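You operate a simulated robot arm through the tools that you are given. There is no shell and no other tool. Be economical: measure what you need, move in short steps, check, and stop when the job is done.

The job below is to be done with a simulated two-armed robot. You get a single attempt, and the scene is never put back.

Task
Take the blue rag from the plank bench top and lay it out flat on the ply bench top.

Only the result counts: the job must be done as asked and must still hold three seconds after the hand-in. Knocking over, shifting, dropping, spilling or breaking anything else fails it.

Robot
Two 7-joint arms with two-finger parallel grippers on one trunk, on a base that drives. Base frame: it is fixed to the floor where the robot stands at the start and does not move with it; the origin is under the middle of the robot, x ahead of it, y to its left, z up. Lengths are in cm, angles in degrees, forces in N, time in s.
The left shoulder is at the start at [7, 16.3, 104.5], the right one opposite. Places, roughly: ply bench top [260, -80, 80]. Payload 3.43 kg a hand.
The TCP of each hand is the grasp point between the finger pads, 3.4 cm short of the fingertips. In the tool frame z runs along the fingers and y along their closing line. Largest opening 12.8 cm; finger width 2.4, thickness 1.2; the body of the gripper, 4.8 by 13 cm, starts 9.6 cm behind the TCP.
Orientation is told as [roll, pitch, yaw] about the base's x, y, z axes, in that order, counted from this pose: with the fingers straight down and closing along the base's y, the tool's x points along the base's -x, its y along +y and its z along -z.

Tools
- The arms move only by the tool arm_command. It takes "left_motion", "right_motion" or both (then of equal length, played together; a hand with none holds still); each is a list of rows, each a list of 7 numbers: the shift along the base's x, y, z in cm, then the turn, a rotation vector about the base's x, y, z in degrees, then the closure in counts, from 0 (fully open) to 255 (shut). In form: [[dx, dy, dz, ax, ay, az, hand], ...]. A call has 1 to 10 rows; each row is the pose to reach, as a shift and turn from the pose commanded when the call began. Rows are played at 5 a second. More than 5 cm and 8.6 degrees between two rows, or a gripper value outside its range, and nothing of the call is played. A pose out of reach is approached as far as the arm can. The call stops where the force on the tool passes 40 N (or 10 N more than at its start, if that is more) or the arm is blocked; 0.2 s more then pass. The fingers move at their own pace (about 15.3 cm/s each) and stop on an object; they squeeze with about 35 N. The grip force told is the motor's: it shows also when the fingers shut on nothing. Time passes only in rows, and 0.2 s behind the last, so rows that repeat a pose let the fingers close. It gives the time, the measured TCP pose, the force on the tool (base axes), the opening and the grip force at its end, in the units of the frame above (readings bear some noise), with the torque about the TCP (base axes, N m) and any sound that the robot's microphone picked up, and new pictures: "show" is both (left out), scene, wrist or none (wrist: the cameras of the hands that moved).
- Cameras (640 x 400 px; columns grow to the right, rows downward): "scene" is now at [13.43, 0.4, 126.42]; the picture's right is [0.06, -1.00, 0.00], its down [-0.65, -0.04, -0.76] and it looks along [0.75, 0.05, -0.66] (base axes); focal length 284 px, centre (320, 200). "left" rides on the left gripper at [7.6, 1.1, -16] in its tool frame; the picture's right is [-0.15, 0.99, 0.00], its down [-0.88, -0.13, -0.46] and it looks along [-0.45, -0.07, 0.89] (tool axes); focal length 234 px, centre (320, 200). "right" rides on the right gripper at [7.6, -1.1, -16] in its tool frame; the picture's right is [0.15, 0.99, 0.00], its down [-0.88, 0.13, -0.46] and it looks along [-0.45, 0.07, 0.89] (tool axes); focal length 234 px, centre (320, 200). There is no depth. A picture from a camera that has moved, and an enlarged one, comes with that camera's place and axes in the base frame and with its lens.
- slide_trunk(by): slides the trunk up (or, below 0, down) by that many cm; the arms and the scene camera ride with it, the base frame stays. It gives what a move gives, with no picture.
- roll_base(legs): drives the robot by 1 to 6 legs, each [ahead, left, turn to the left] in cm, cm and degrees, along the robot's own axes; the way and the turn of a leg run together, so that a leg with both is an arc; at most 150 cm and 180 degrees a leg. The arms and the cameras ride along, it lands a little off, and it stops where it bumps. It gives what a move gives, and a new picture of the scene camera.
- aim_head(pan, tilt): turns the head with the scene camera to pan (to the left, within 86 degrees either way) and tilt (down, from -29 to 69), counted from straight ahead of the robot. It gives what a move gives, and a new picture of the scene camera.
- inspect(camera, box): a new picture of the part [left, top, right, bottom] of that camera's present view, enlarged. No time passes.
- close_job(): hands the job in; it is judged then, once.

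Work in short steps. Places have to be worked out from the pictures, the camera data and where the tool is seen: move nearer, look again, correct. Check each grasp and each placing, and mend what went wrong. You have 120 turns and 260 pictures in all, those below and enlarged ones among them. Open the grippers and draw the arms clear of the work before you hand the job in, unless the task says otherwise; then end with one line.

The tools are called by a JSON object that holds its "op" and its "data". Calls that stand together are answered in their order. arm_command: Moves the arms, as the interface text tells. Its arguments: {"type":"object","properties":{"left_motion":{"type":"array","items":{"type":"array","items":{"type":"number"}}},"right_motion":{"type":"array","items":{"type":"array","items":{"type":"number"}}},"show":{"type":"string","enum":["both","scene","wrist","none"]}},"required":[]} The other tools are called the same way: slide_trunk (by) slides the trunk up or down; roll_base (legs) drives the base; aim_head (pan, tilt) turns the head that bears the scene camera; inspect (camera, box) takes an enlarged picture of a part of a camera's view; close_job () hands the job in.

At the start:

```text
t: 0.0
left_position: [61.49, 25.37, 95.64]
left_ee_rot: [-0.1, 0.0, 0.0]
left_ft_force: [-0.6, -0.1, -0.9]
left_torque: [0.02, -0.03, -0.02]
left_grip_width: 12.81
left_finger_force: 0.0
right_position: [62.41, -25.77, 104.08]
right_ee_rot: [0.0, 0.0, 0.0]
right_ft_force: [-0.2, 0.0, 0.0]
right_torque: [-0.02, 0.03, -0.08]
right_grip_width: 12.78
right_finger_force: 0.0
trunk travel left (down, up): [-52.5, 41.5]
robot x, y, heading: [0.2, -0.31, 0.1]
head pan, tilt: [3.5, 40.9]
```

scene: 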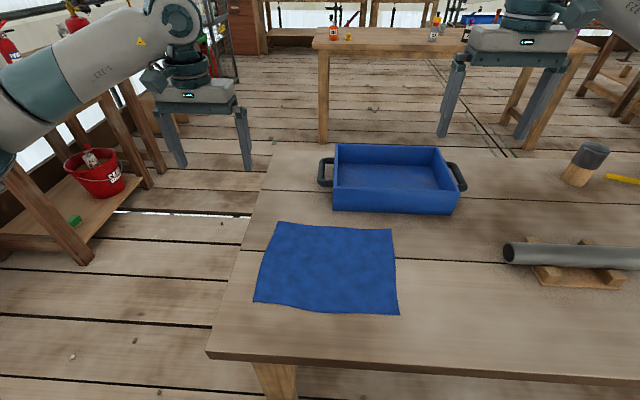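
right: 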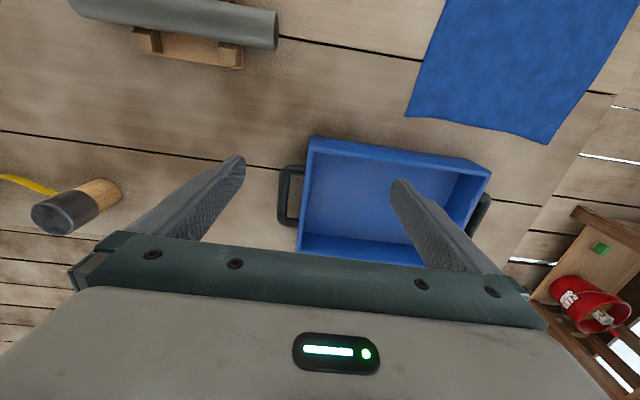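
left: 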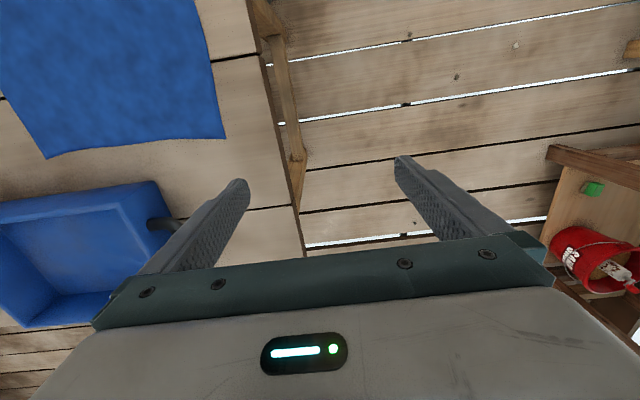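

The rag lies at about x 38–58, y −12…13, on a top at z≈79.5. I first look at the ply bench and the route to it.

{"op": "aim_head", "data": {"pan": -10, "tilt": 12}}

{"op": "aim_head", "data": {"pan": 50, "tilt": 30}}

```text
t: 0.9
left_position: [61.34, 25.21, 95.63]
left_ee_rot: [0.0, -0.1, 0.0]
left_ft_force: [-0.4, 0.5, -1.1]
left_torque: [-0.01, -0.01, -0.01]
left_grip_width: 12.79
left_finger_force: 0.1
right_position: [62.4, -25.86, 103.91]
right_ee_rot: [0.0, 0.0, 0.0]
right_ft_force: [-0.1, 0.3, 0.5]
right_torque: [0.02, 0.0, -0.03]
right_grip_width: 12.81
right_finger_force: 0.0
trunk travel left (down, up): [-52.5, 41.5]
robot x, y, heading: [0.23, -0.01, 0.1]
head pan, tilt: [-10.0, 12.0]
camera scene: at [14.19, -1.73, 130.99], right [-0.17, -0.98, 0.0], down [-0.21, 0.04, -0.98], along [0.96, -0.17, -0.21], focal length 284 px, centre (320, 200)
```

scene: 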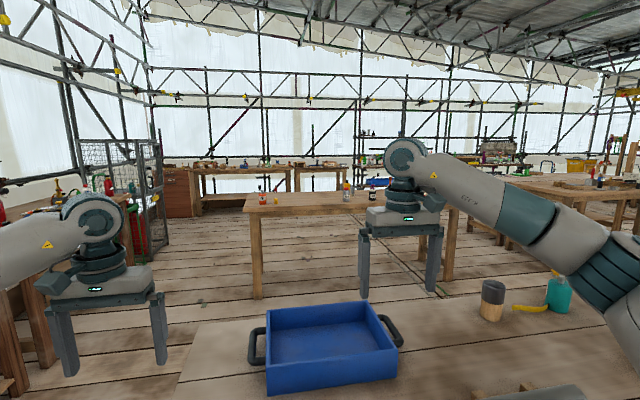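

```text
t: 2.2
left_position: [61.47, 25.2, 95.63]
left_ee_rot: [0.0, 0.0, 0.0]
left_ft_force: [-1.0, -0.1, -0.2]
left_torque: [-0.03, 0.03, 0.01]
left_grip_width: 12.81
left_finger_force: 0.0
right_position: [62.38, -25.67, 103.96]
right_ee_rot: [0.0, 0.0, -0.1]
right_ft_force: [0.1, -0.4, 0.3]
right_torque: [0.01, -0.03, 0.01]
right_grip_width: 12.79
right_finger_force: 0.0
trunk travel left (down, up): [-52.5, 41.5]
robot x, y, heading: [-0.07, -0.05, -0.1]
head pan, tilt: [50.0, 30.0]
camera scene: at [10.83, 6.8, 128.09], right [0.77, -0.64, 0.0], down [-0.32, -0.38, -0.87], along [0.56, 0.66, -0.5], focal length 284 px, centre (320, 200)
```

scene: 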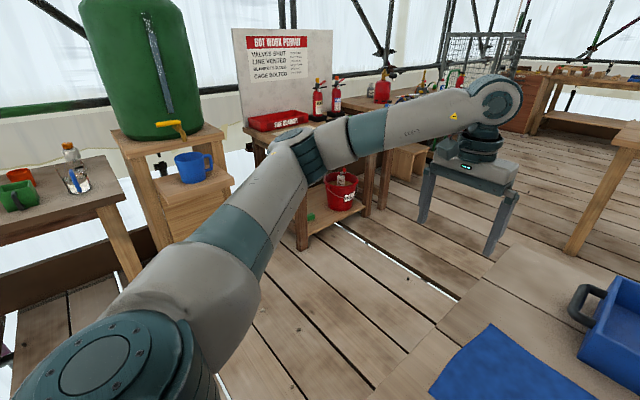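

The corridor on the left is clear (side shelf at y≈130, plank bench's left edge at y≈20). I back up a bit for comfortable reach and look down at the rag.

{"op": "roll_base", "data": {"legs": [[-14, 0, 0]]}}

{"op": "aim_head", "data": {"pan": 0, "tilt": 42}}

```text
t: 3.6
left_position: [47.25, 25.26, 95.77]
left_ee_rot: [0.0, 0.0, 0.0]
left_ft_force: [0.5, -0.1, 0.3]
left_torque: [0.02, -0.04, -0.02]
left_grip_width: 12.8
left_finger_force: 0.0
right_position: [48.11, -25.81, 104.0]
right_ee_rot: [0.0, 0.0, 0.1]
right_ft_force: [-0.2, -0.1, 0.9]
right_torque: [-0.01, -0.01, -0.02]
right_grip_width: 12.82
right_finger_force: 0.0
trunk travel left (down, up): [-52.5, 41.5]
robot x, y, heading: [-13.89, -0.17, 0.2]
head pan, tilt: [50.0, 30.0]
camera scene: at [-3.45, 6.81, 128.09], right [0.77, -0.64, 0.0], down [-0.32, -0.38, -0.87], along [0.56, 0.66, -0.5], focal length 284 px, centre (320, 200)
```

scene: 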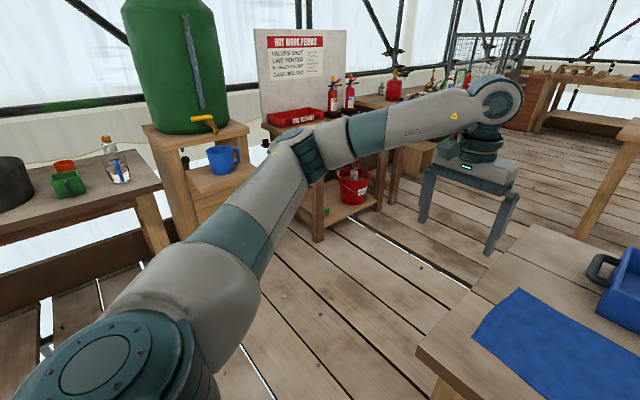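

```text
t: 4.8
left_position: [47.3, 25.28, 95.54]
left_ee_rot: [0.0, 0.0, -0.1]
left_ft_force: [0.4, 0.2, 0.1]
left_torque: [0.01, 0.01, 0.02]
left_grip_width: 12.8
left_finger_force: 0.0
right_position: [48.15, -25.82, 104.08]
right_ee_rot: [0.0, 0.0, -0.1]
right_ft_force: [0.9, -0.4, -0.1]
right_torque: [-0.01, -0.02, -0.02]
right_grip_width: 12.81
right_finger_force: 0.1
trunk travel left (down, up): [-52.5, 41.5]
robot x, y, heading: [-14.25, -0.01, -0.1]
head pan, tilt: [0.0, 42.0]
camera scene: at [-0.82, -0.12, 126.26], right [0.0, -1.0, 0.0], down [-0.67, 0.0, -0.74], along [0.74, 0.0, -0.67], focal length 284 px, centre (320, 200)
```

scene: 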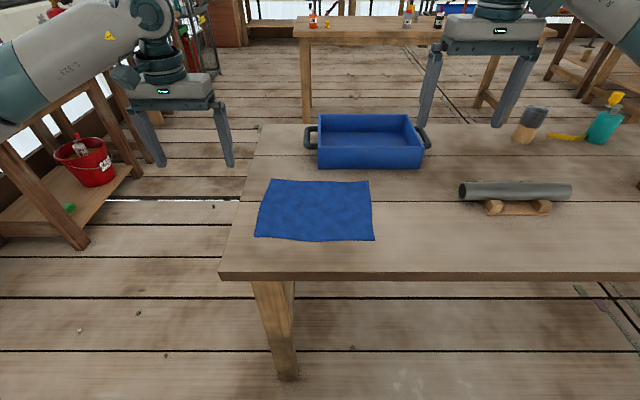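

Rag's near corners: about (39.3, 13.9) and (38.2, −11.8). I move both hands above these corners with partly closed fingers.

{"op": "arm_command", "data": {"left_motion": [[-1, -2.5, -1.2, 0, 0, 0, 175], [-2, -5, -2.4, 0, 0, 0, 175], [-3.2, -7.5, -3.5, 0, 0, 0, 175], [-4.2, -10, -4.7, 0, 0, 0, 175], [-5.2, -12.4, -5.9, 0, 0, 0, 175], [-6.3, -14.8, -7, 0, 0, 0, 175]], "right_motion": [[-1.2, 2.8, -2.6, 0, 0, 0, 175], [-2.4, 5.7, -5.2, 0, 0, 0, 175], [-3.6, 8.5, -7.8, 0, 0, 0, 175], [-4.8, 11.3, -10.4, 0, 0, 0, 175], [-6, 14.2, -13, 0, 0, 0, 175], [-7.1, 17, -15.5, 0, 0, 0, 175]]}}

```text
t: 6.2
left_position: [40.93, 10.44, 88.48]
left_ee_rot: [0.0, 0.1, 0.0]
left_ft_force: [0.0, -0.1, 0.6]
left_torque: [0.02, 0.07, -0.03]
left_grip_width: 4.05
left_finger_force: 0.2
right_position: [41.05, -8.75, 88.51]
right_ee_rot: [0.0, 0.0, 0.0]
right_ft_force: [-0.4, -0.2, -0.2]
right_torque: [-0.01, 0.02, 0.03]
right_grip_width: 4.05
right_finger_force: 0.1
trunk travel left (down, up): [-52.5, 41.5]
robot x, y, heading: [-14.45, 0.13, -0.2]
head pan, tilt: [0.0, 42.0]
camera scene: at [-0.77, -0.1, 126.26], right [0.0, -1.0, 0.0], down [-0.67, 0.0, -0.74], along [0.74, 0.0, -0.67], focal length 284 px, centre (320, 200)
camera right: at [33.54, -9.9, 104.54], right [-0.15, 0.99, 0.0], down [0.88, 0.13, 0.46], along [0.45, 0.07, -0.89], focal length 234 px, centre (320, 200)
camera left: at [33.3, 11.54, 104.51], right [0.15, 0.99, 0.0], down [0.88, -0.13, 0.45], along [0.45, -0.07, -0.89], focal length 234 px, centre (320, 200)
```

scene: 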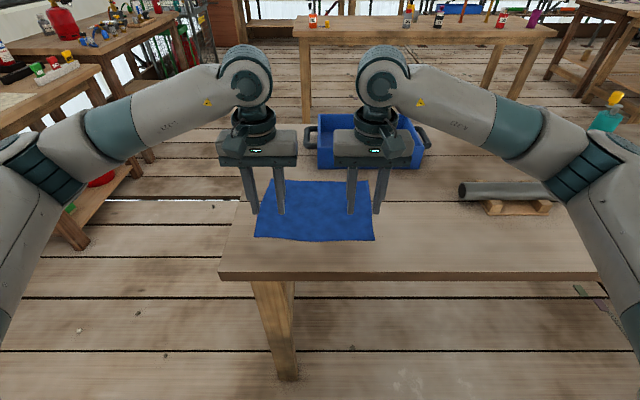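
right: 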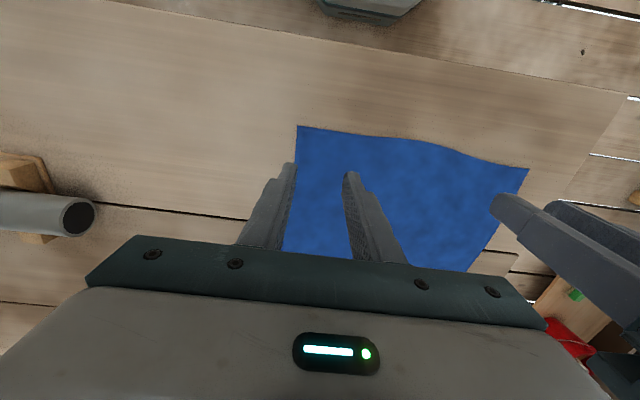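
left: 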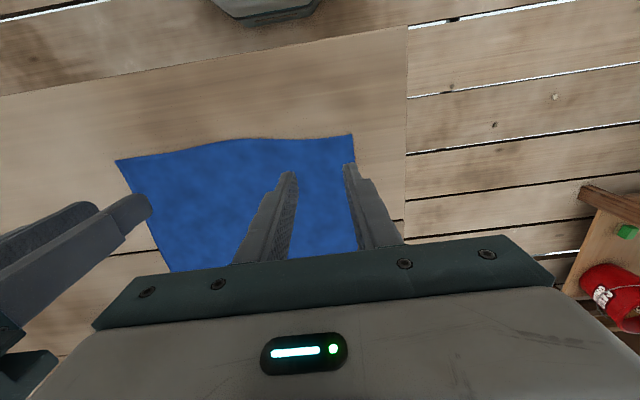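

Fingertips are ~5 cm above the rag and well placed; I shift slightly inward and lower until light contact.

{"op": "arm_command", "data": {"left_motion": [[-0.5, -0.5, -2.5, 0, 0, 0, 175], [-0.5, -0.5, -4.5, 0, 0, 0, 175], [-0.5, -0.5, -5.2, 0, 0, 0, 175], [-0.5, -0.5, -5.6, 0, 0, 0, 175]], "right_motion": [[-0.5, 0.8, -2.5, 0, 0, 0, 175], [-0.5, 0.8, -4.5, 0, 0, 0, 175], [-0.5, 0.8, -5.2, 0, 0, 0, 175], [-0.5, 0.8, -5.6, 0, 0, 0, 175]], "show": "wrist"}}

```text
t: 7.2
left_position: [40.31, 9.96, 83.62]
left_ee_rot: [0.0, -0.5, 0.1]
left_ft_force: [6.9, 3.0, 24.3]
left_torque: [0.15, -0.07, 0.0]
left_grip_width: 4.02
left_finger_force: 0.0
right_position: [40.52, -8.1, 83.52]
right_ee_rot: [0.1, -0.6, -0.1]
right_ft_force: [5.4, -6.1, 34.7]
right_torque: [-0.27, -0.02, 0.09]
right_grip_width: 4.04
right_finger_force: 0.0
trunk travel left (down, up): [-52.5, 41.5]
robot x, y, heading: [-14.32, 0.05, 0.1]
head pan, tilt: [0.0, 42.0]
camera right: at [32.77, -9.2, 99.52], right [-0.14, 0.99, 0.0], down [0.88, 0.13, 0.46], along [0.46, 0.07, -0.89], focal length 234 px, centre (320, 200)
camera left: at [32.52, 11.18, 99.42], right [0.15, 0.99, 0.0], down [0.88, -0.13, 0.46], along [0.46, -0.07, -0.89], focal length 234 px, centre (320, 200)
```

right: 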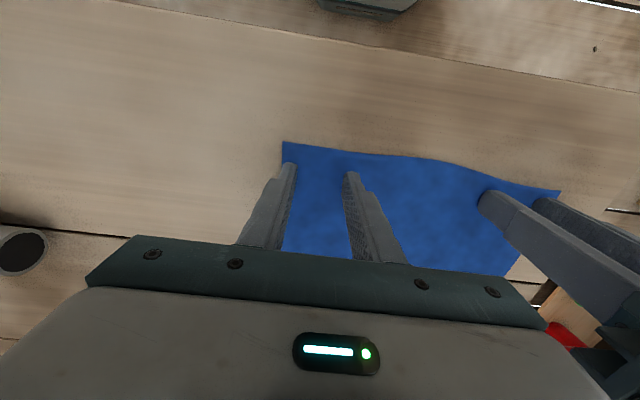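
left: 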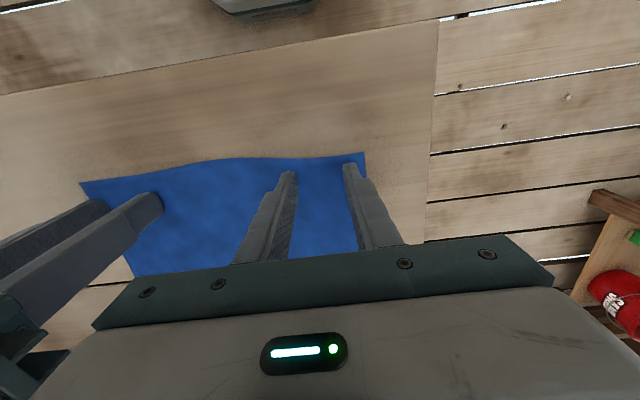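

Both hands press the rag lightly on the bench (top ≈80). Now I close the fingers to pinch folds.

{"op": "arm_command", "data": {"left_motion": [[0, 0, 0, 0, 0, 0, 215], [0, 0, 0.1, 0, 0, 0, 255], [0, 0, 0.1, 0, 0, 0, 255], [0, 0, 0.1, 0, 0, 0, 255]], "right_motion": [[0, 0, 0.2, 0, 0, 0, 215], [0, 0, 0.3, 0, 0, 0, 255], [0, 0, 0.3, 0, 0, 0, 255], [0, 0, 0.3, 0, 0, 0, 255]], "show": "wrist"}}

```text
t: 8.3
left_position: [40.32, 9.95, 83.61]
left_ee_rot: [-0.3, -0.5, 0.0]
left_ft_force: [-2.3, 0.5, 16.6]
left_torque: [0.09, 0.08, 0.0]
left_grip_width: 0.0
left_finger_force: 33.1
right_position: [40.32, -8.01, 83.53]
right_ee_rot: [0.2, -0.4, 0.2]
right_ft_force: [-2.9, -0.3, 20.4]
right_torque: [0.02, 0.12, 0.01]
right_grip_width: 0.01
right_finger_force: 32.7
trunk travel left (down, up): [-52.5, 41.5]
robot x, y, heading: [-13.86, -0.1, 0.3]
head pan, tilt: [0.0, 42.0]
stopped in row 4 (left hand): the force on the tool passed its limit (the readings are from after the stop); the commanded pose is now the measured one
camera right: at [32.7, -9.08, 99.55], right [-0.15, 0.99, 0.0], down [0.88, 0.13, 0.46], along [0.46, 0.07, -0.89], focal length 234 px, centre (320, 200)
camera left: at [32.47, 11.17, 99.43], right [0.15, 0.99, 0.0], down [0.88, -0.13, 0.46], along [0.46, -0.07, -0.89], focal length 234 px, centre (320, 200)
```

right: 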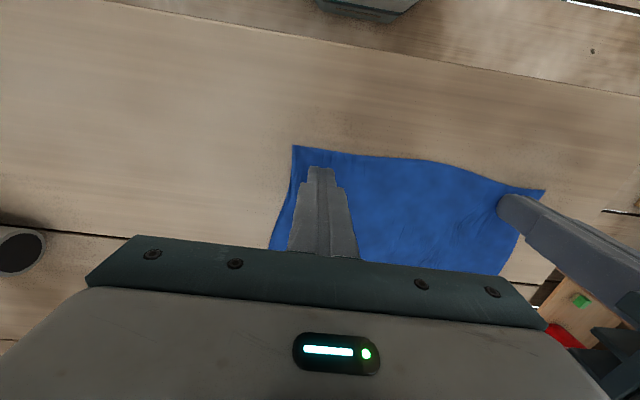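
left: 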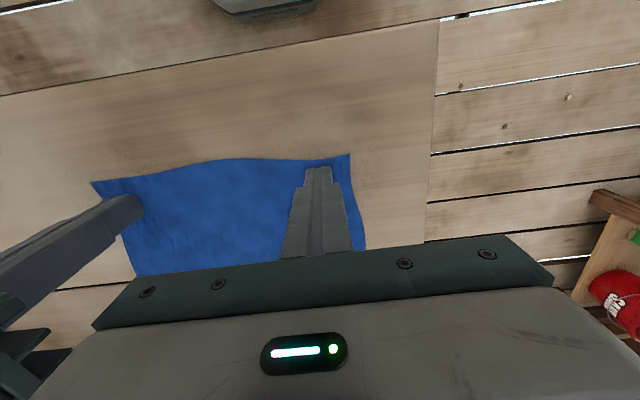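

The rag has gathered a little at each pinch; I lift a few cm to test the grips.

{"op": "arm_command", "data": {"left_motion": [[0, 0, 1.5, 0, 0, 0, 255], [0, 0, 3.5, 0, 0, 0, 255], [0, 0, 6, 0, 0, 0, 255]], "right_motion": [[0, 0, 1.5, 0, 0, 0, 255], [0, 0, 3.5, 0, 0, 0, 255], [0, 0, 6, 0, 0, 0, 255]]}}

```text
t: 9.1
left_position: [40.34, 9.93, 89.21]
left_ee_rot: [-0.1, -0.1, 0.0]
left_ft_force: [-0.4, 1.1, -0.1]
left_torque: [0.0, -0.02, -0.04]
left_grip_width: 0.0
left_finger_force: 33.2
right_position: [40.39, -7.96, 89.15]
right_ee_rot: [0.0, 0.0, 0.0]
right_ft_force: [-0.2, -0.4, 0.0]
right_torque: [0.03, 0.02, 0.02]
right_grip_width: 0.0
right_finger_force: 33.5
trunk travel left (down, up): [-52.5, 41.5]
robot x, y, heading: [-14.47, 0.09, -0.0]
head pan, tilt: [0.0, 42.0]
camera scene: at [-0.86, -0.11, 126.24], right [0.0, -1.0, 0.0], down [-0.67, 0.0, -0.74], along [0.74, 0.0, -0.67], focal length 284 px, centre (320, 200)
camera right: at [32.85, -9.08, 105.19], right [-0.15, 0.99, 0.0], down [0.88, 0.13, 0.46], along [0.45, 0.07, -0.89], focal length 234 px, centre (320, 200)
camera left: at [32.72, 11.13, 105.21], right [0.15, 0.99, 0.0], down [0.88, -0.13, 0.46], along [0.45, -0.07, -0.89], focal length 234 px, centre (320, 200)
```

scene: 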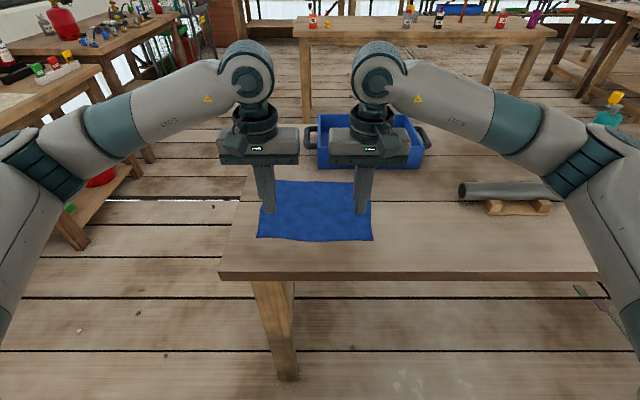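
right: 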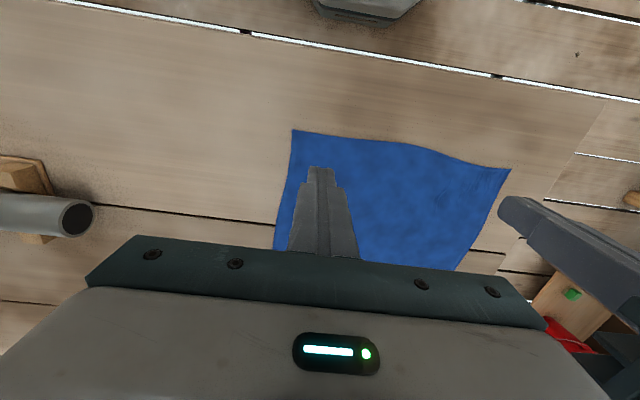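
left: 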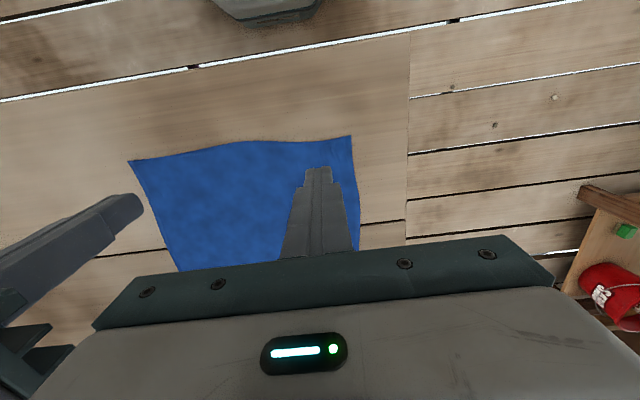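

The grips slipped off, though the rag is nearly undisturbed. I retry with a wider opening and firmer, slower closing.

{"op": "arm_command", "data": {"left_motion": [[0, -0.5, 0, 0, 0, 0, 130], [0, -1, 0, 0, 0, 0, 130], [0.3, -1, -3, 0, 0, 0, 130], [0.3, -1, -5.2, 0, 0, 0, 130], [0.3, -1, -6.2, 0, 0, 0, 130]], "right_motion": [[0, 0, 0, 0, 0, 0, 130], [0, 0, 0, 0, 0, 0, 130], [0.3, 0, -3, 0, 0, 0, 130], [0.3, 0, -5.2, 0, 0, 0, 130], [0.3, 0, -6.2, 0, 0, 0, 130]], "show": "none"}}

{"op": "arm_command", "data": {"left_motion": [[0, 0, 0, 0, 0, 0, 145], [0, 0, 0, 0, 0, 0, 160], [0, 0, 0, 0, 0, 0, 175], [0, 0, 0, 0, 0, 0, 190], [0, 0, 0, 0, 0, 0, 205], [0, 0, 0, 0, 0, 0, 220]], "right_motion": [[0, 0, 0, 0, 0, 0, 145], [0, 0, 0, 0, 0, 0, 160], [0, 0, 0, 0, 0, 0, 175], [0, 0, 0, 0, 0, 0, 190], [0, 0, 0, 0, 0, 0, 205], [0, 0, 0, 0, 0, 0, 220]], "show": "both"}}

```text
t: 10.3
left_position: [40.66, 9.02, 83.61]
left_ee_rot: [-0.2, -0.5, 0.0]
left_ft_force: [2.7, 0.5, 26.7]
left_torque: [0.65, 0.09, -0.06]
left_grip_width: 6.28
left_finger_force: 0.1
right_position: [40.56, -7.93, 83.41]
right_ee_rot: [0.2, -0.5, 0.0]
right_ft_force: [2.0, -2.1, 29.9]
right_torque: [-0.41, 0.1, 0.06]
right_grip_width: 6.26
right_finger_force: 0.1
trunk travel left (down, up): [-52.5, 41.5]
robot x, y, heading: [-14.16, -0.0, -0.2]
head pan, tilt: [0.0, 42.0]
```

```text
t: 11.0
left_position: [40.64, 8.96, 83.64]
left_ee_rot: [-0.3, -0.6, 0.0]
left_ft_force: [-3.0, -1.1, 21.4]
left_torque: [0.37, 0.21, 0.03]
left_grip_width: 3.94
left_finger_force: 0.1
right_position: [40.57, -7.91, 83.44]
right_ee_rot: [0.4, -0.5, 0.0]
right_ft_force: [-1.7, -0.3, 21.3]
right_torque: [-0.15, 0.19, -0.03]
right_grip_width: 4.03
right_finger_force: 0.1
trunk travel left (down, up): [-52.5, 41.5]
robot x, y, heading: [-14.25, -0.01, -0.1]
head pan, tilt: [0.0, 42.0]
stopped in row 3 (right hand): the force on the tool passed its limit (the readings are from after the stop); the commanded pose is now the measured one
camera scene: at [-1.29, -0.13, 126.27], right [0.0, -1.0, 0.0], down [-0.67, 0.0, -0.75], along [0.75, 0.0, -0.67], focal length 284 px, centre (320, 200)
camera right: at [32.87, -9.14, 99.52], right [-0.15, 0.99, 0.0], down [0.88, 0.13, 0.46], along [0.46, 0.07, -0.89], focal length 234 px, centre (320, 200)
camera left: at [32.7, 10.2, 99.4], right [0.15, 0.99, 0.0], down [0.88, -0.13, 0.47], along [0.46, -0.07, -0.88], focal length 234 px, centre (320, 200)
```

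scene: 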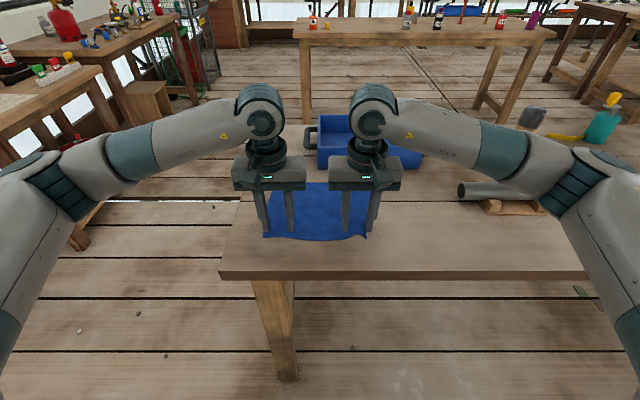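
right: 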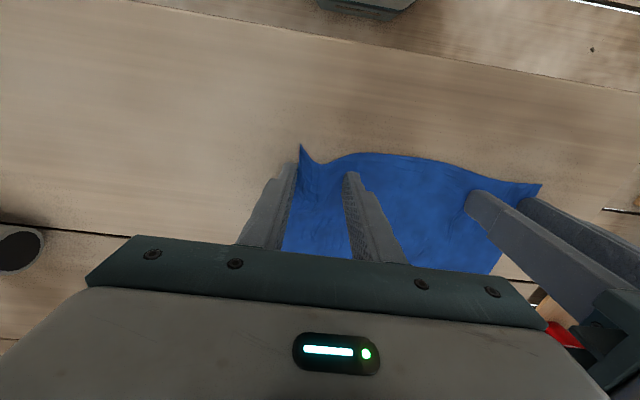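
left: 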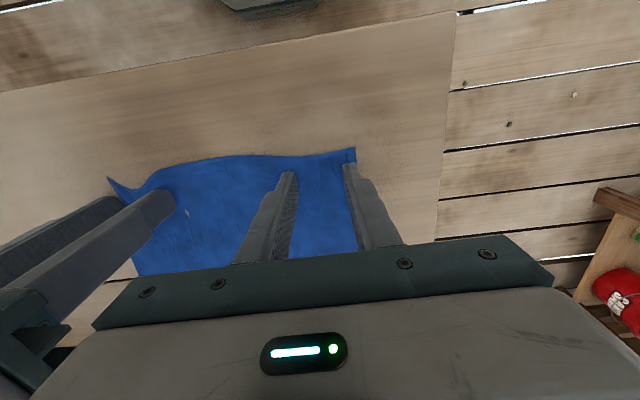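

The right hand is forming a fold. I keep closing, pressing slightly.

{"op": "arm_command", "data": {"left_motion": [[0, 0, -0.2, 0, 0, 0, 190], [0, 0, -0.2, 0, 0, 0, 205], [0, 0, -0.2, 0, 0, 0, 220], [0, 0, -0.2, 0, 0, 0, 235], [0, 0, -0.1, 0, 0, 0, 255], [0, 0, 0, 0, 0, 0, 255]], "right_motion": [[0, 0, 0, 0, 0, 0, 190], [0, 0, 0, 0, 0, 0, 205], [0, 0, 0, 0, 0, 0, 220], [0, 0, 0, 0, 0, 0, 235], [0, 0, 0, 0, 0, 0, 255], [0, 0, 0, 0, 0, 0, 255]], "show": "wrist"}}

```text
t: 11.4
left_position: [40.81, 9.11, 83.57]
left_ee_rot: [-0.6, -1.0, 0.2]
left_ft_force: [-1.6, 0.9, 16.9]
left_torque: [0.09, 0.16, 0.05]
left_grip_width: 0.0
left_finger_force: 33.3
right_position: [40.65, -7.72, 83.57]
right_ee_rot: [0.5, -0.6, 0.1]
right_ft_force: [-0.3, 2.7, 18.5]
right_torque: [0.12, -0.09, 0.03]
right_grip_width: 0.22
right_finger_force: 34.8
trunk travel left (down, up): [-52.5, 41.5]
robot x, y, heading: [-14.35, 0.26, 0.1]
head pan, tilt: [0.0, 42.0]
stopped in row 2 (left hand): the force on the tool passed its limit (the readings are from after the stop); the commanded pose is now the measured one
camera right: at [33.02, -8.96, 99.54], right [-0.15, 0.99, 0.01], down [0.88, 0.13, 0.47], along [0.46, 0.08, -0.88], focal length 234 px, centre (320, 200)
camera left: at [32.87, 10.39, 99.37], right [0.15, 0.99, -0.01], down [0.87, -0.13, 0.47], along [0.46, -0.07, -0.88], focal length 234 px, centre (320, 200)
```

right: 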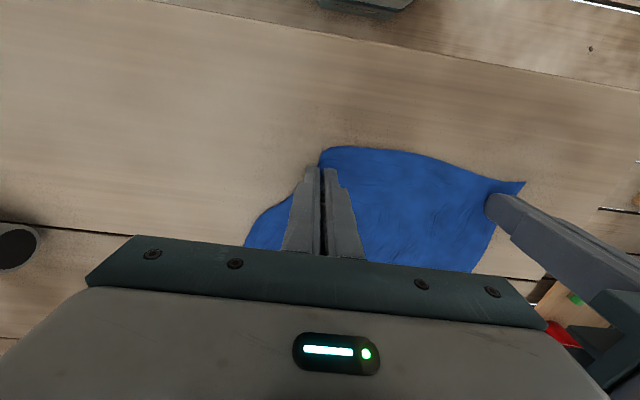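
left: 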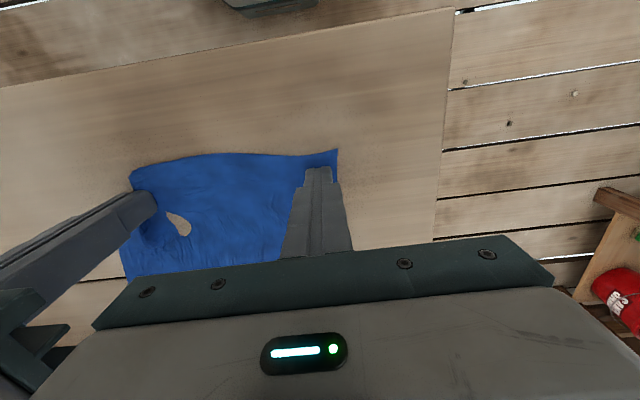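

Right hand shows 0.22 cm of cloth; left gripped nothing. I raise the left clear and lift the right a little to check.

{"op": "arm_command", "data": {"left_motion": [[0, 0, 1.5, 0, 0, 0, 255], [0, 0, 4, 0, 0, 0, 255], [0, 0, 4, 0, 0, 0, 200]], "right_motion": [[0, 0, 1, 0, 0, 0, 255], [0, 0, 2, 0, 0, 0, 255], [0, 0, 3, 0, 0, 0, 255]]}}

```text
t: 12.2
left_position: [41.03, 8.99, 87.36]
left_ee_rot: [-0.2, -0.5, 0.0]
left_ft_force: [0.1, 0.3, 0.3]
left_torque: [0.01, -0.02, -0.01]
left_grip_width: 2.76
left_finger_force: 0.1
right_position: [40.89, -7.97, 86.13]
right_ee_rot: [0.4, -0.3, 0.0]
right_ft_force: [0.0, 0.7, 0.0]
right_torque: [0.0, 0.02, 0.02]
right_grip_width: 0.19
right_finger_force: 35.1
trunk travel left (down, up): [-52.5, 41.5]
robot x, y, heading: [-14.47, 0.09, 0.2]
head pan, tilt: [0.0, 42.0]
camera scene: at [-0.79, -0.09, 126.24], right [0.0, -1.0, 0.0], down [-0.67, 0.0, -0.74], along [0.74, 0.0, -0.67], focal length 284 px, centre (320, 200)
camera right: at [33.34, -9.11, 102.18], right [-0.15, 0.99, 0.01], down [0.88, 0.13, 0.46], along [0.46, 0.07, -0.89], focal length 234 px, centre (320, 200)
camera left: at [33.1, 10.27, 103.17], right [0.15, 0.99, 0.0], down [0.88, -0.13, 0.46], along [0.46, -0.07, -0.89], focal length 234 px, centre (320, 200)
```

scene: 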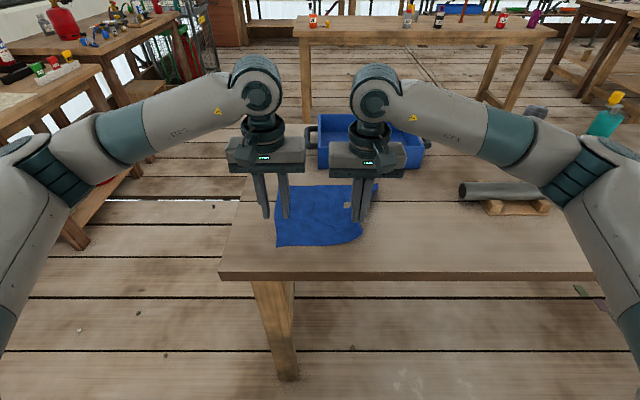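
right: 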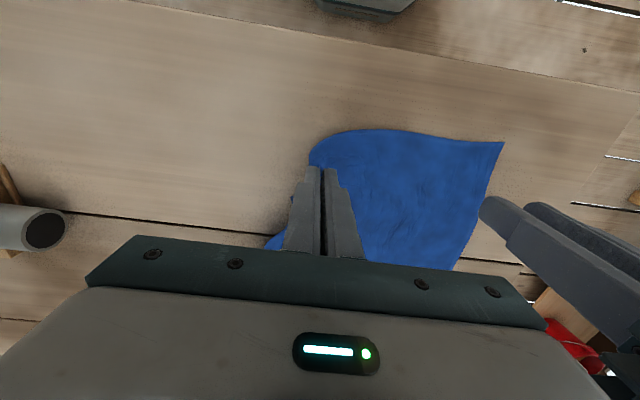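
left: 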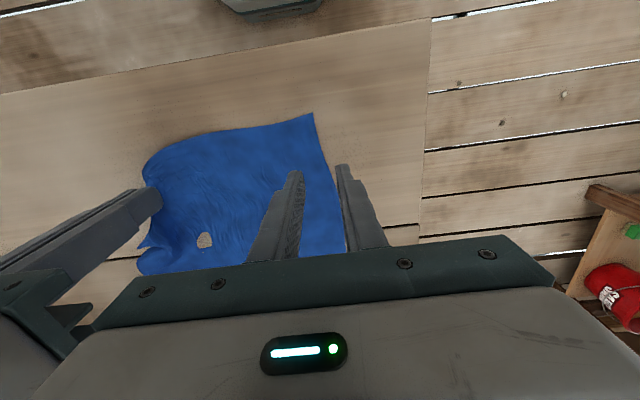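

There is an odd light patch in the rag; I enlarge it.

{"op": "inspect", "data": {"camera": "left", "box": [120, 100, 360, 280]}}

{"op": "inspect", "data": {"camera": "scene", "box": [240, 160, 400, 260]}}

```text
2.22 times, centred on (240, 190) of left
camera zoom: at [33.1, 10.27, 103.17], right [0.15, 0.99, 0.0], down [0.88, -0.13, 0.46], along [0.46, -0.07, -0.89], focal length 520 px, centre (498, 222)
```

zoom: 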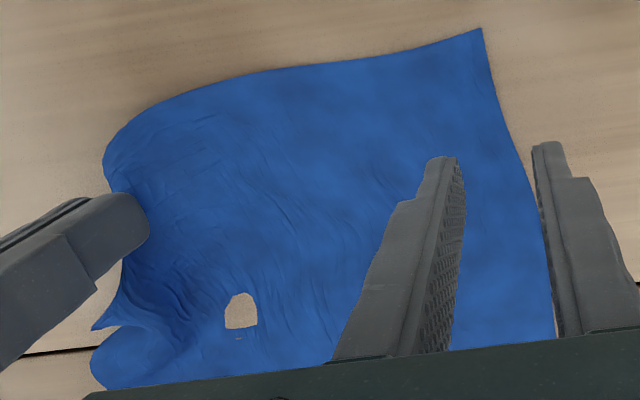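

```text
4.00 times, centred on (320, 210) of scene
camera zoom: at [-0.79, -0.09, 126.24], right [0.0, -1.0, 0.0], down [-0.67, 0.0, -0.74], along [0.74, 0.0, -0.67], focal length 1136 px, centre (320, 160)
```

zoom: 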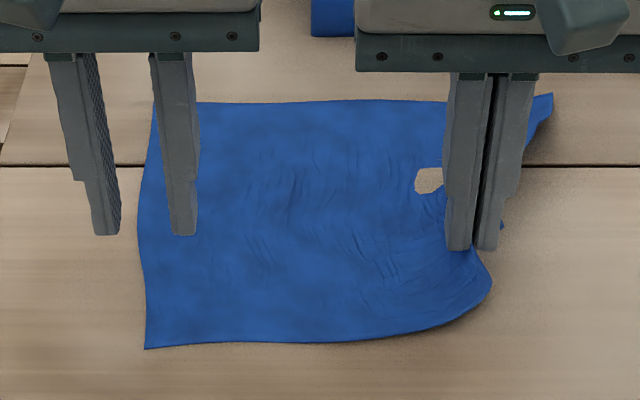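

The right grip is good (light patch looks like the cloth clipping into the bench). I lower the right so the cloth lies flat, move the left over the left edge (y≈9.5) and press down again.

{"op": "arm_command", "data": {"left_motion": [[-0.5, -1.3, 0, 0, 0, 0, 165], [-0.8, -2.6, 0, 0, 0, 0, 165], [-0.8, -2.6, -2.5, 0, 0, 0, 165], [-0.8, -2.6, -3.8, 0, 0, 0, 165], [-0.8, -2.6, -4.6, 0, 0, 0, 165]], "right_motion": [[0, 0, -0.5, 0, 0, 0, 255], [0, 0, -1, 0, 0, 0, 255], [0, 0, -1.5, 0, 0, 0, 255], [0, 0, -2, 0, 0, 0, 255], [0, 0, -2, 0, 0, 0, 255]]}}

```text
t: 13.4
left_position: [40.24, 6.47, 83.64]
left_ee_rot: [-0.6, -1.3, 0.1]
left_ft_force: [-6.1, 1.0, 23.4]
left_torque: [0.58, 0.5, 0.15]
left_grip_width: 4.52
left_finger_force: 0.4
right_position: [40.65, -7.79, 84.4]
right_ee_rot: [0.4, -0.5, -0.1]
right_ft_force: [-0.2, -0.1, 0.6]
right_torque: [0.0, 0.02, 0.03]
right_grip_width: 0.19
right_finger_force: 35.0
trunk travel left (down, up): [-52.5, 41.5]
robot x, y, heading: [-14.22, -0.02, 0.0]
head pan, tilt: [0.0, 42.0]
stopped in row 5 (left hand): the force on the tool passed its limit (the readings are from after the stop); the commanded pose is now the measured one
camera scene: at [-0.95, -0.12, 126.29], right [0.0, -1.0, 0.0], down [-0.67, 0.0, -0.74], along [0.74, 0.0, -0.67], focal length 284 px, centre (320, 200)
camera right: at [33.11, -9.04, 100.32], right [-0.15, 0.99, 0.01], down [0.88, 0.13, 0.46], along [0.46, 0.07, -0.89], focal length 234 px, centre (320, 200)
camera left: at [32.24, 7.8, 99.33], right [0.15, 0.99, -0.01], down [0.87, -0.12, 0.48], along [0.47, -0.08, -0.88], focal length 234 px, centre (320, 200)
```

scene: 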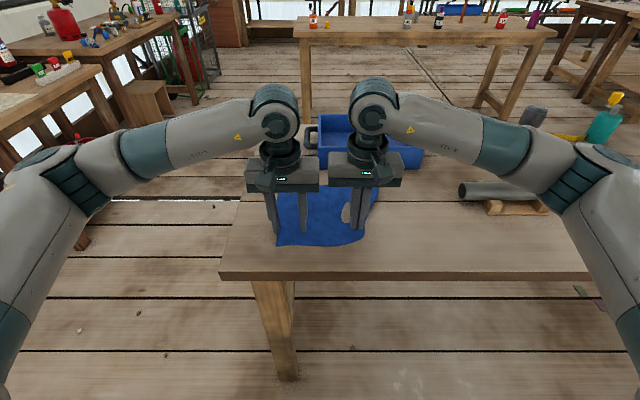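
right: 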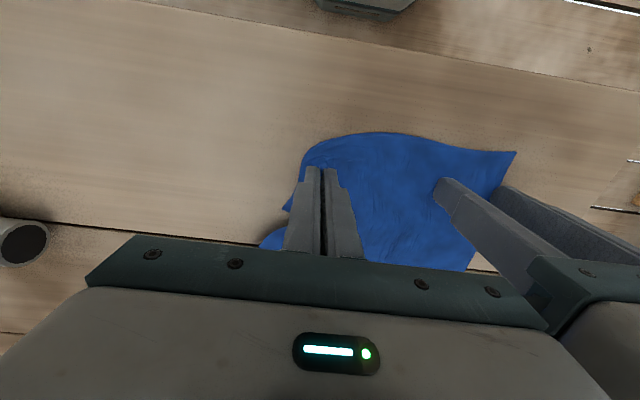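
left: 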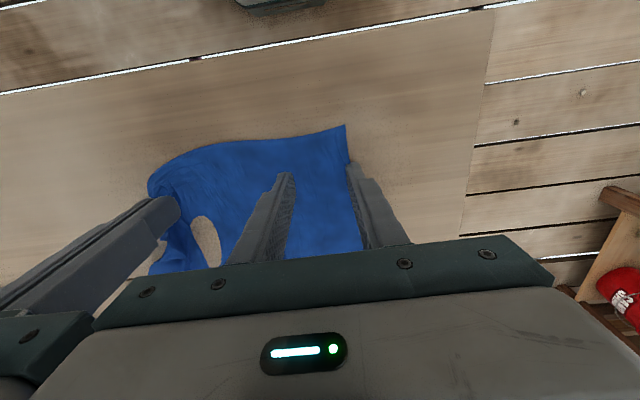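

Left is pressing at the edge; now I close it slowly.

{"op": "arm_command", "data": {"left_motion": [[0, 0, 0, 0, 0, 0, 180], [0, 0, 0, 0, 0, 0, 195], [0, 0, 0, 0, 0, 0, 210], [0, 0, 0, 0, 0, 0, 225], [0, 0, 0, 0, 0, 0, 240], [0, 0, 0, 0, 0, 0, 255], [0, 0, 0, 0, 0, 0, 255]], "show": "wrist"}}

```text
t: 14.7
left_position: [40.24, 6.38, 83.55]
left_ee_rot: [-0.8, -1.5, 0.0]
left_ft_force: [-5.1, 0.1, 18.4]
left_torque: [0.05, 0.32, 0.04]
left_grip_width: 0.01
left_finger_force: 32.4
right_position: [40.85, -7.8, 84.24]
right_ee_rot: [0.4, -0.4, 0.0]
right_ft_force: [0.6, -0.6, -0.3]
right_torque: [-0.01, -0.01, 0.04]
right_grip_width: 0.16
right_finger_force: 35.1
trunk travel left (down, up): [-52.5, 41.5]
robot x, y, heading: [-14.06, 0.03, -0.1]
head pan, tilt: [0.0, 42.0]
stopped in row 6 (left hand): the force on the tool passed its limit (the readings are from after the stop); the commanded pose is now the measured one
camera left: at [32.26, 7.8, 99.31], right [0.15, 0.99, -0.01], down [0.87, -0.12, 0.48], along [0.47, -0.08, -0.88], focal length 234 px, centre (320, 200)
```

left: 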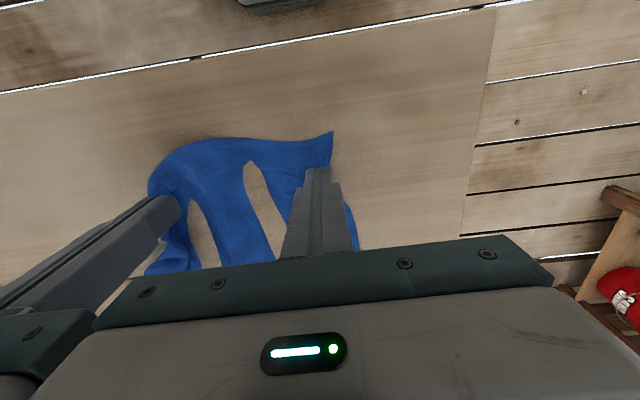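

The left pinched nothing again (the cloth is pressed under the tips rather than buckling). I lift the left, yaw it −60° so it can open wider without meeting the right gripper, and look.

{"op": "arm_command", "data": {"left_motion": [[0, 0, 3, 0, 0, 0, 255], [0, 0, 5, 0, 0, -8.5, 200], [0, 0, 5, 0, 0, -17, 130], [0, 0, 5, 0, 0, -25.5, 130], [0, 0, 5, 0, 0, -34, 130], [0, 0, 5, 0, 0, -42.5, 130], [0, 0, 5, 0, 0, -51, 130], [0, 0, 5, 0, 0, -59.5, 130]]}}

{"op": "inspect", "data": {"camera": "scene", "box": [240, 160, 400, 260]}}

```text
t: 16.5
left_position: [40.51, 6.52, 88.36]
left_ee_rot: [-0.6, -1.2, -59.5]
left_ft_force: [0.2, -0.9, 0.1]
left_torque: [0.01, 0.02, 0.03]
left_grip_width: 6.27
left_finger_force: 0.1
right_position: [40.89, -7.87, 84.27]
right_ee_rot: [0.4, -0.3, 0.1]
right_ft_force: [-0.4, 0.9, 0.2]
right_torque: [-0.02, 0.02, 0.03]
right_grip_width: 0.21
right_finger_force: 34.8
trunk travel left (down, up): [-52.5, 41.5]
robot x, y, heading: [-14.27, 0.21, -0.1]
head pan, tilt: [0.0, 42.0]
camera scene: at [-0.83, -0.09, 126.26], right [0.0, -1.0, 0.0], down [-0.67, 0.0, -0.74], along [0.74, 0.0, -0.67], focal length 284 px, centre (320, 200)
camera left: at [37.38, 14.03, 104.12], right [0.93, 0.38, -0.01], down [0.33, -0.81, 0.48], along [0.17, -0.44, -0.88], focal length 234 px, centre (320, 200)
```

scene: 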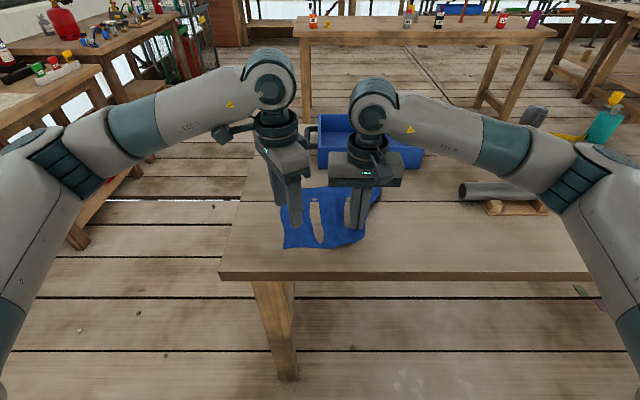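
left: 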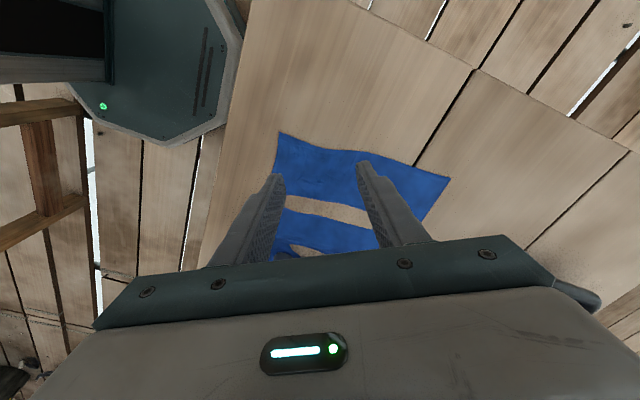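

```text
4.00 times, centred on (320, 210) of scene
camera zoom: at [-0.83, -0.09, 126.26], right [0.0, -1.0, 0.0], down [-0.67, 0.0, -0.74], along [0.74, 0.0, -0.67], focal length 1136 px, centre (320, 160)
```

zoom: 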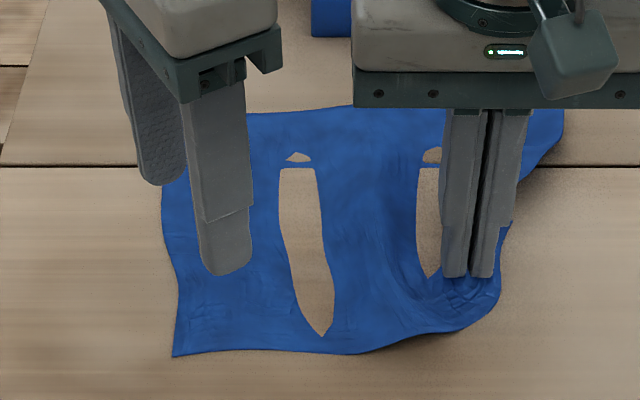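

The corner is at ≈(35.4, 7.4). I set the left fingers across that corner with a ~6 cm gap and press.

{"op": "arm_command", "data": {"left_motion": [[-0.2, -0.8, -1.5, 0, 0, 0, 130], [-0.2, -0.8, -4, 0, 0, 0, 130], [-0.2, -0.8, -5, 0, 0, 0, 130], [-0.2, -0.8, -5.5, 0, 0, 0, 130]], "show": "none"}}

{"op": "arm_command", "data": {"left_motion": [[0, 0, 0, 0, 0, 0, 140], [0, 0, 0, 0, 0, 0, 150], [0, 0, 0, 0, 0, 0, 160], [0, 0, 0, 0, 0, 0, 170], [0, 0, 0, 0, 0, 0, 180]], "show": "both"}}

```text
t: 17.6
left_position: [40.29, 5.81, 83.6]
left_ee_rot: [-0.1, -1.8, -59.3]
left_ft_force: [-4.9, 2.1, 21.2]
left_torque: [0.4, -0.09, 0.1]
left_grip_width: 6.19
left_finger_force: 0.0
right_position: [40.76, -7.67, 84.33]
right_ee_rot: [0.4, -0.4, 0.1]
right_ft_force: [0.5, 0.8, -0.6]
right_torque: [0.0, 0.04, 0.08]
right_grip_width: 0.21
right_finger_force: 35.2
trunk travel left (down, up): [-52.5, 41.5]
robot x, y, heading: [-14.1, -0.1, 0.2]
head pan, tilt: [0.0, 42.0]
stopped in row 4 (left hand): the force on the tool passed its limit (the readings are from after the stop); the commanded pose is now the measured one
```

```text
t: 18.8
left_position: [40.2, 5.66, 83.61]
left_ee_rot: [-0.1, -1.7, -59.3]
left_ft_force: [2.5, -1.4, 37.7]
left_torque: [0.32, 0.02, -0.05]
left_grip_width: 3.52
left_finger_force: 0.1
right_position: [40.6, -7.82, 84.44]
right_ee_rot: [0.4, -0.5, 0.2]
right_ft_force: [-0.1, -0.4, 0.0]
right_torque: [-0.01, -0.02, -0.01]
right_grip_width: 0.18
right_finger_force: 35.2
trunk travel left (down, up): [-52.5, 41.5]
robot x, y, heading: [-14.27, -0.1, 0.0]
head pan, tilt: [0.0, 42.0]
camera scene: at [-1.13, -0.13, 126.31], right [0.0, -1.0, 0.0], down [-0.67, 0.0, -0.74], along [0.74, 0.0, -0.67], focal length 284 px, centre (320, 200)
camera left: at [36.96, 13.23, 99.26], right [0.93, 0.38, 0.0], down [0.33, -0.81, 0.48], along [0.19, -0.45, -0.88], focal length 234 px, centre (320, 200)
```

scene: 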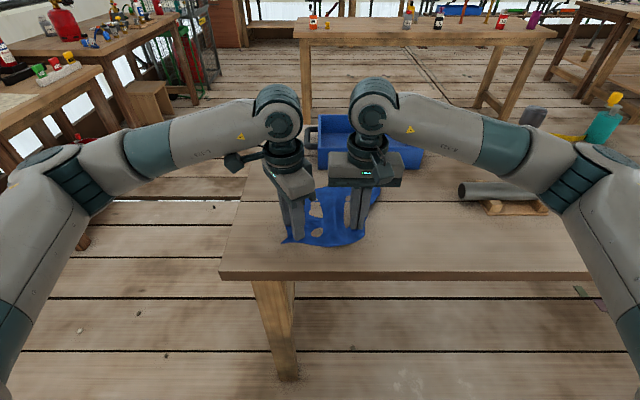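
left: 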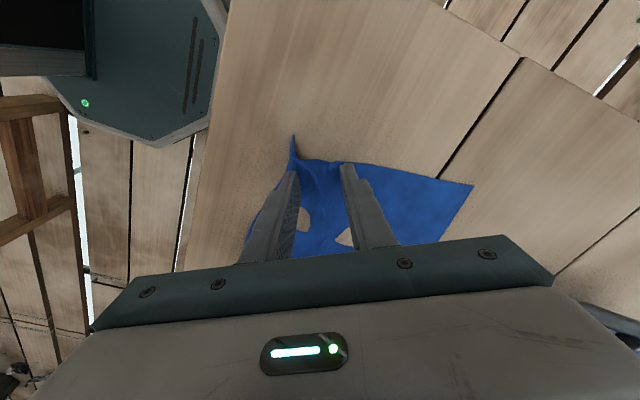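

A fold is forming between the left fingers this time; I keep closing steadily.

{"op": "arm_command", "data": {"left_motion": [[0, 0, 0, 0, 0, 0, 192], [0, 0, 0, 0, 0, 0, 205], [0, 0, 0, 0, 0, 0, 220], [0, 0, 0, 0, 0, 0, 240], [0, 0, 0, 0, 0, 0, 255], [0, 0, 0, 0, 0, 0, 255]], "show": "wrist"}}

```text
t: 20.2
left_position: [40.13, 5.79, 83.66]
left_ee_rot: [-0.2, -1.7, -59.3]
left_ft_force: [-3.3, -0.2, 40.7]
left_torque: [0.28, 0.22, 0.04]
left_grip_width: 0.3
left_finger_force: 35.2
right_position: [40.63, -7.84, 84.46]
right_ee_rot: [0.4, -0.5, 0.1]
right_ft_force: [0.2, -0.8, 0.1]
right_torque: [-0.01, -0.01, 0.02]
right_grip_width: 0.21
right_finger_force: 35.0
trunk travel left (down, up): [-52.5, 41.5]
robot x, y, heading: [-14.09, 0.16, -0.3]
head pan, tilt: [0.0, 42.0]
camera left: at [36.87, 13.23, 99.26], right [0.93, 0.38, 0.0], down [0.33, -0.81, 0.48], along [0.18, -0.45, -0.88], focal length 234 px, centre (320, 200)
```

left: 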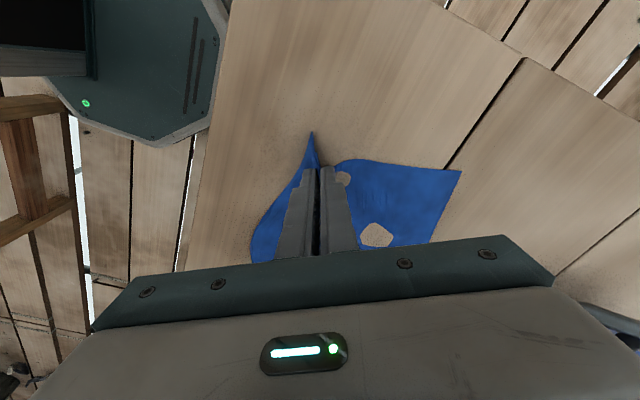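

Left now holds 0.3 cm of cloth. I lift both hands together and spread gently.

{"op": "arm_command", "data": {"left_motion": [[0, 0, 2, 0, 0, 0, 255], [0, 0.3, 5, 0, 0, 0, 255], [0, 0.6, 9, 0, 0, 0, 255], [0, 1, 13, 0, 0, 0, 255], [0, 1.5, 17, 0, 0, 0, 255], [0, 1.5, 21, 0, 0, 0, 255], [0, 1.5, 25, 0, 0, 0, 255]], "right_motion": [[0, 0, 2, 0, 0, 0, 255], [0, -0.3, 5, 0, 0, 0, 255], [0, -0.6, 9, 0, 0, 0, 255], [0, -1, 13, 0, 0, 0, 255], [0, -1.5, 17, 0, 0, 0, 255], [0, -1.5, 21, 0, 0, 0, 255], [0, -1.5, 25, 0, 0, 0, 255]]}}

```text
t: 21.8
left_position: [39.9, 7.16, 108.21]
left_ee_rot: [-0.2, -1.6, -59.4]
left_ft_force: [0.9, -16.6, 1.2]
left_torque: [-0.62, -0.06, -0.03]
left_grip_width: 0.27
left_finger_force: 34.8
right_position: [40.58, -9.19, 109.54]
right_ee_rot: [0.5, -0.5, 0.2]
right_ft_force: [-2.2, 17.4, -2.0]
right_torque: [0.63, 0.04, 0.1]
right_grip_width: 0.21
right_finger_force: 34.5
trunk travel left (down, up): [-52.5, 41.5]
robot x, y, heading: [-14.38, 0.15, -0.0]
head pan, tilt: [0.0, 42.0]
camera scene: at [-1.05, -0.07, 126.27], right [0.0, -1.0, 0.0], down [-0.67, 0.0, -0.74], along [0.74, 0.0, -0.67], focal length 284 px, centre (320, 200)
camera right: at [32.94, -10.49, 125.5], right [-0.15, 0.99, 0.01], down [0.88, 0.13, 0.46], along [0.46, 0.08, -0.89], focal length 234 px, centre (320, 200)
camera left: at [36.76, 14.73, 123.91], right [0.93, 0.38, 0.0], down [0.33, -0.81, 0.48], along [0.18, -0.45, -0.88], focal length 234 px, centre (320, 200)
```

scene: 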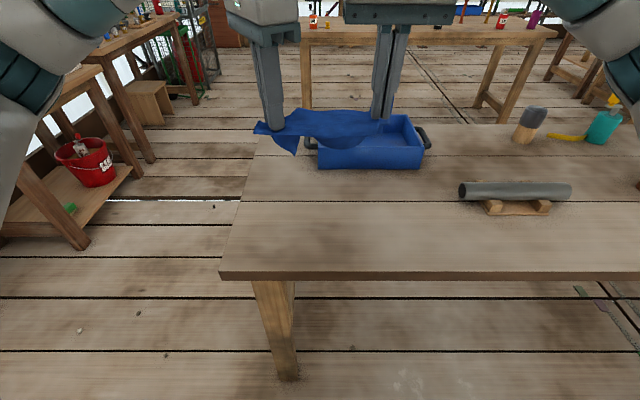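
right: 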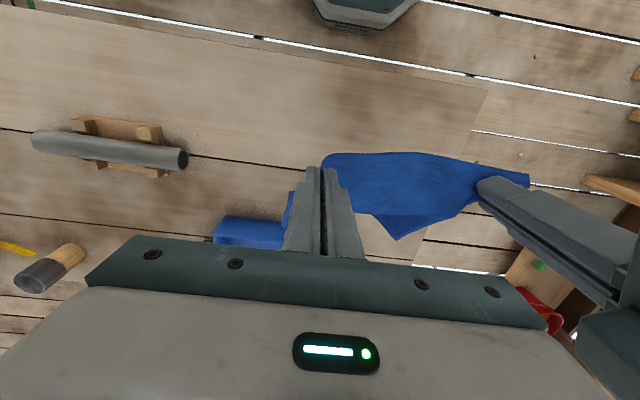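
left: 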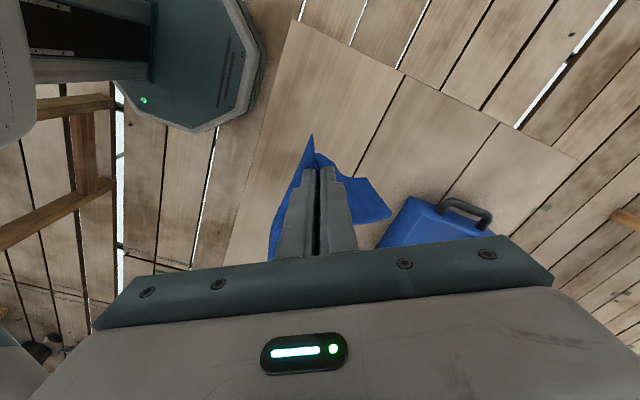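

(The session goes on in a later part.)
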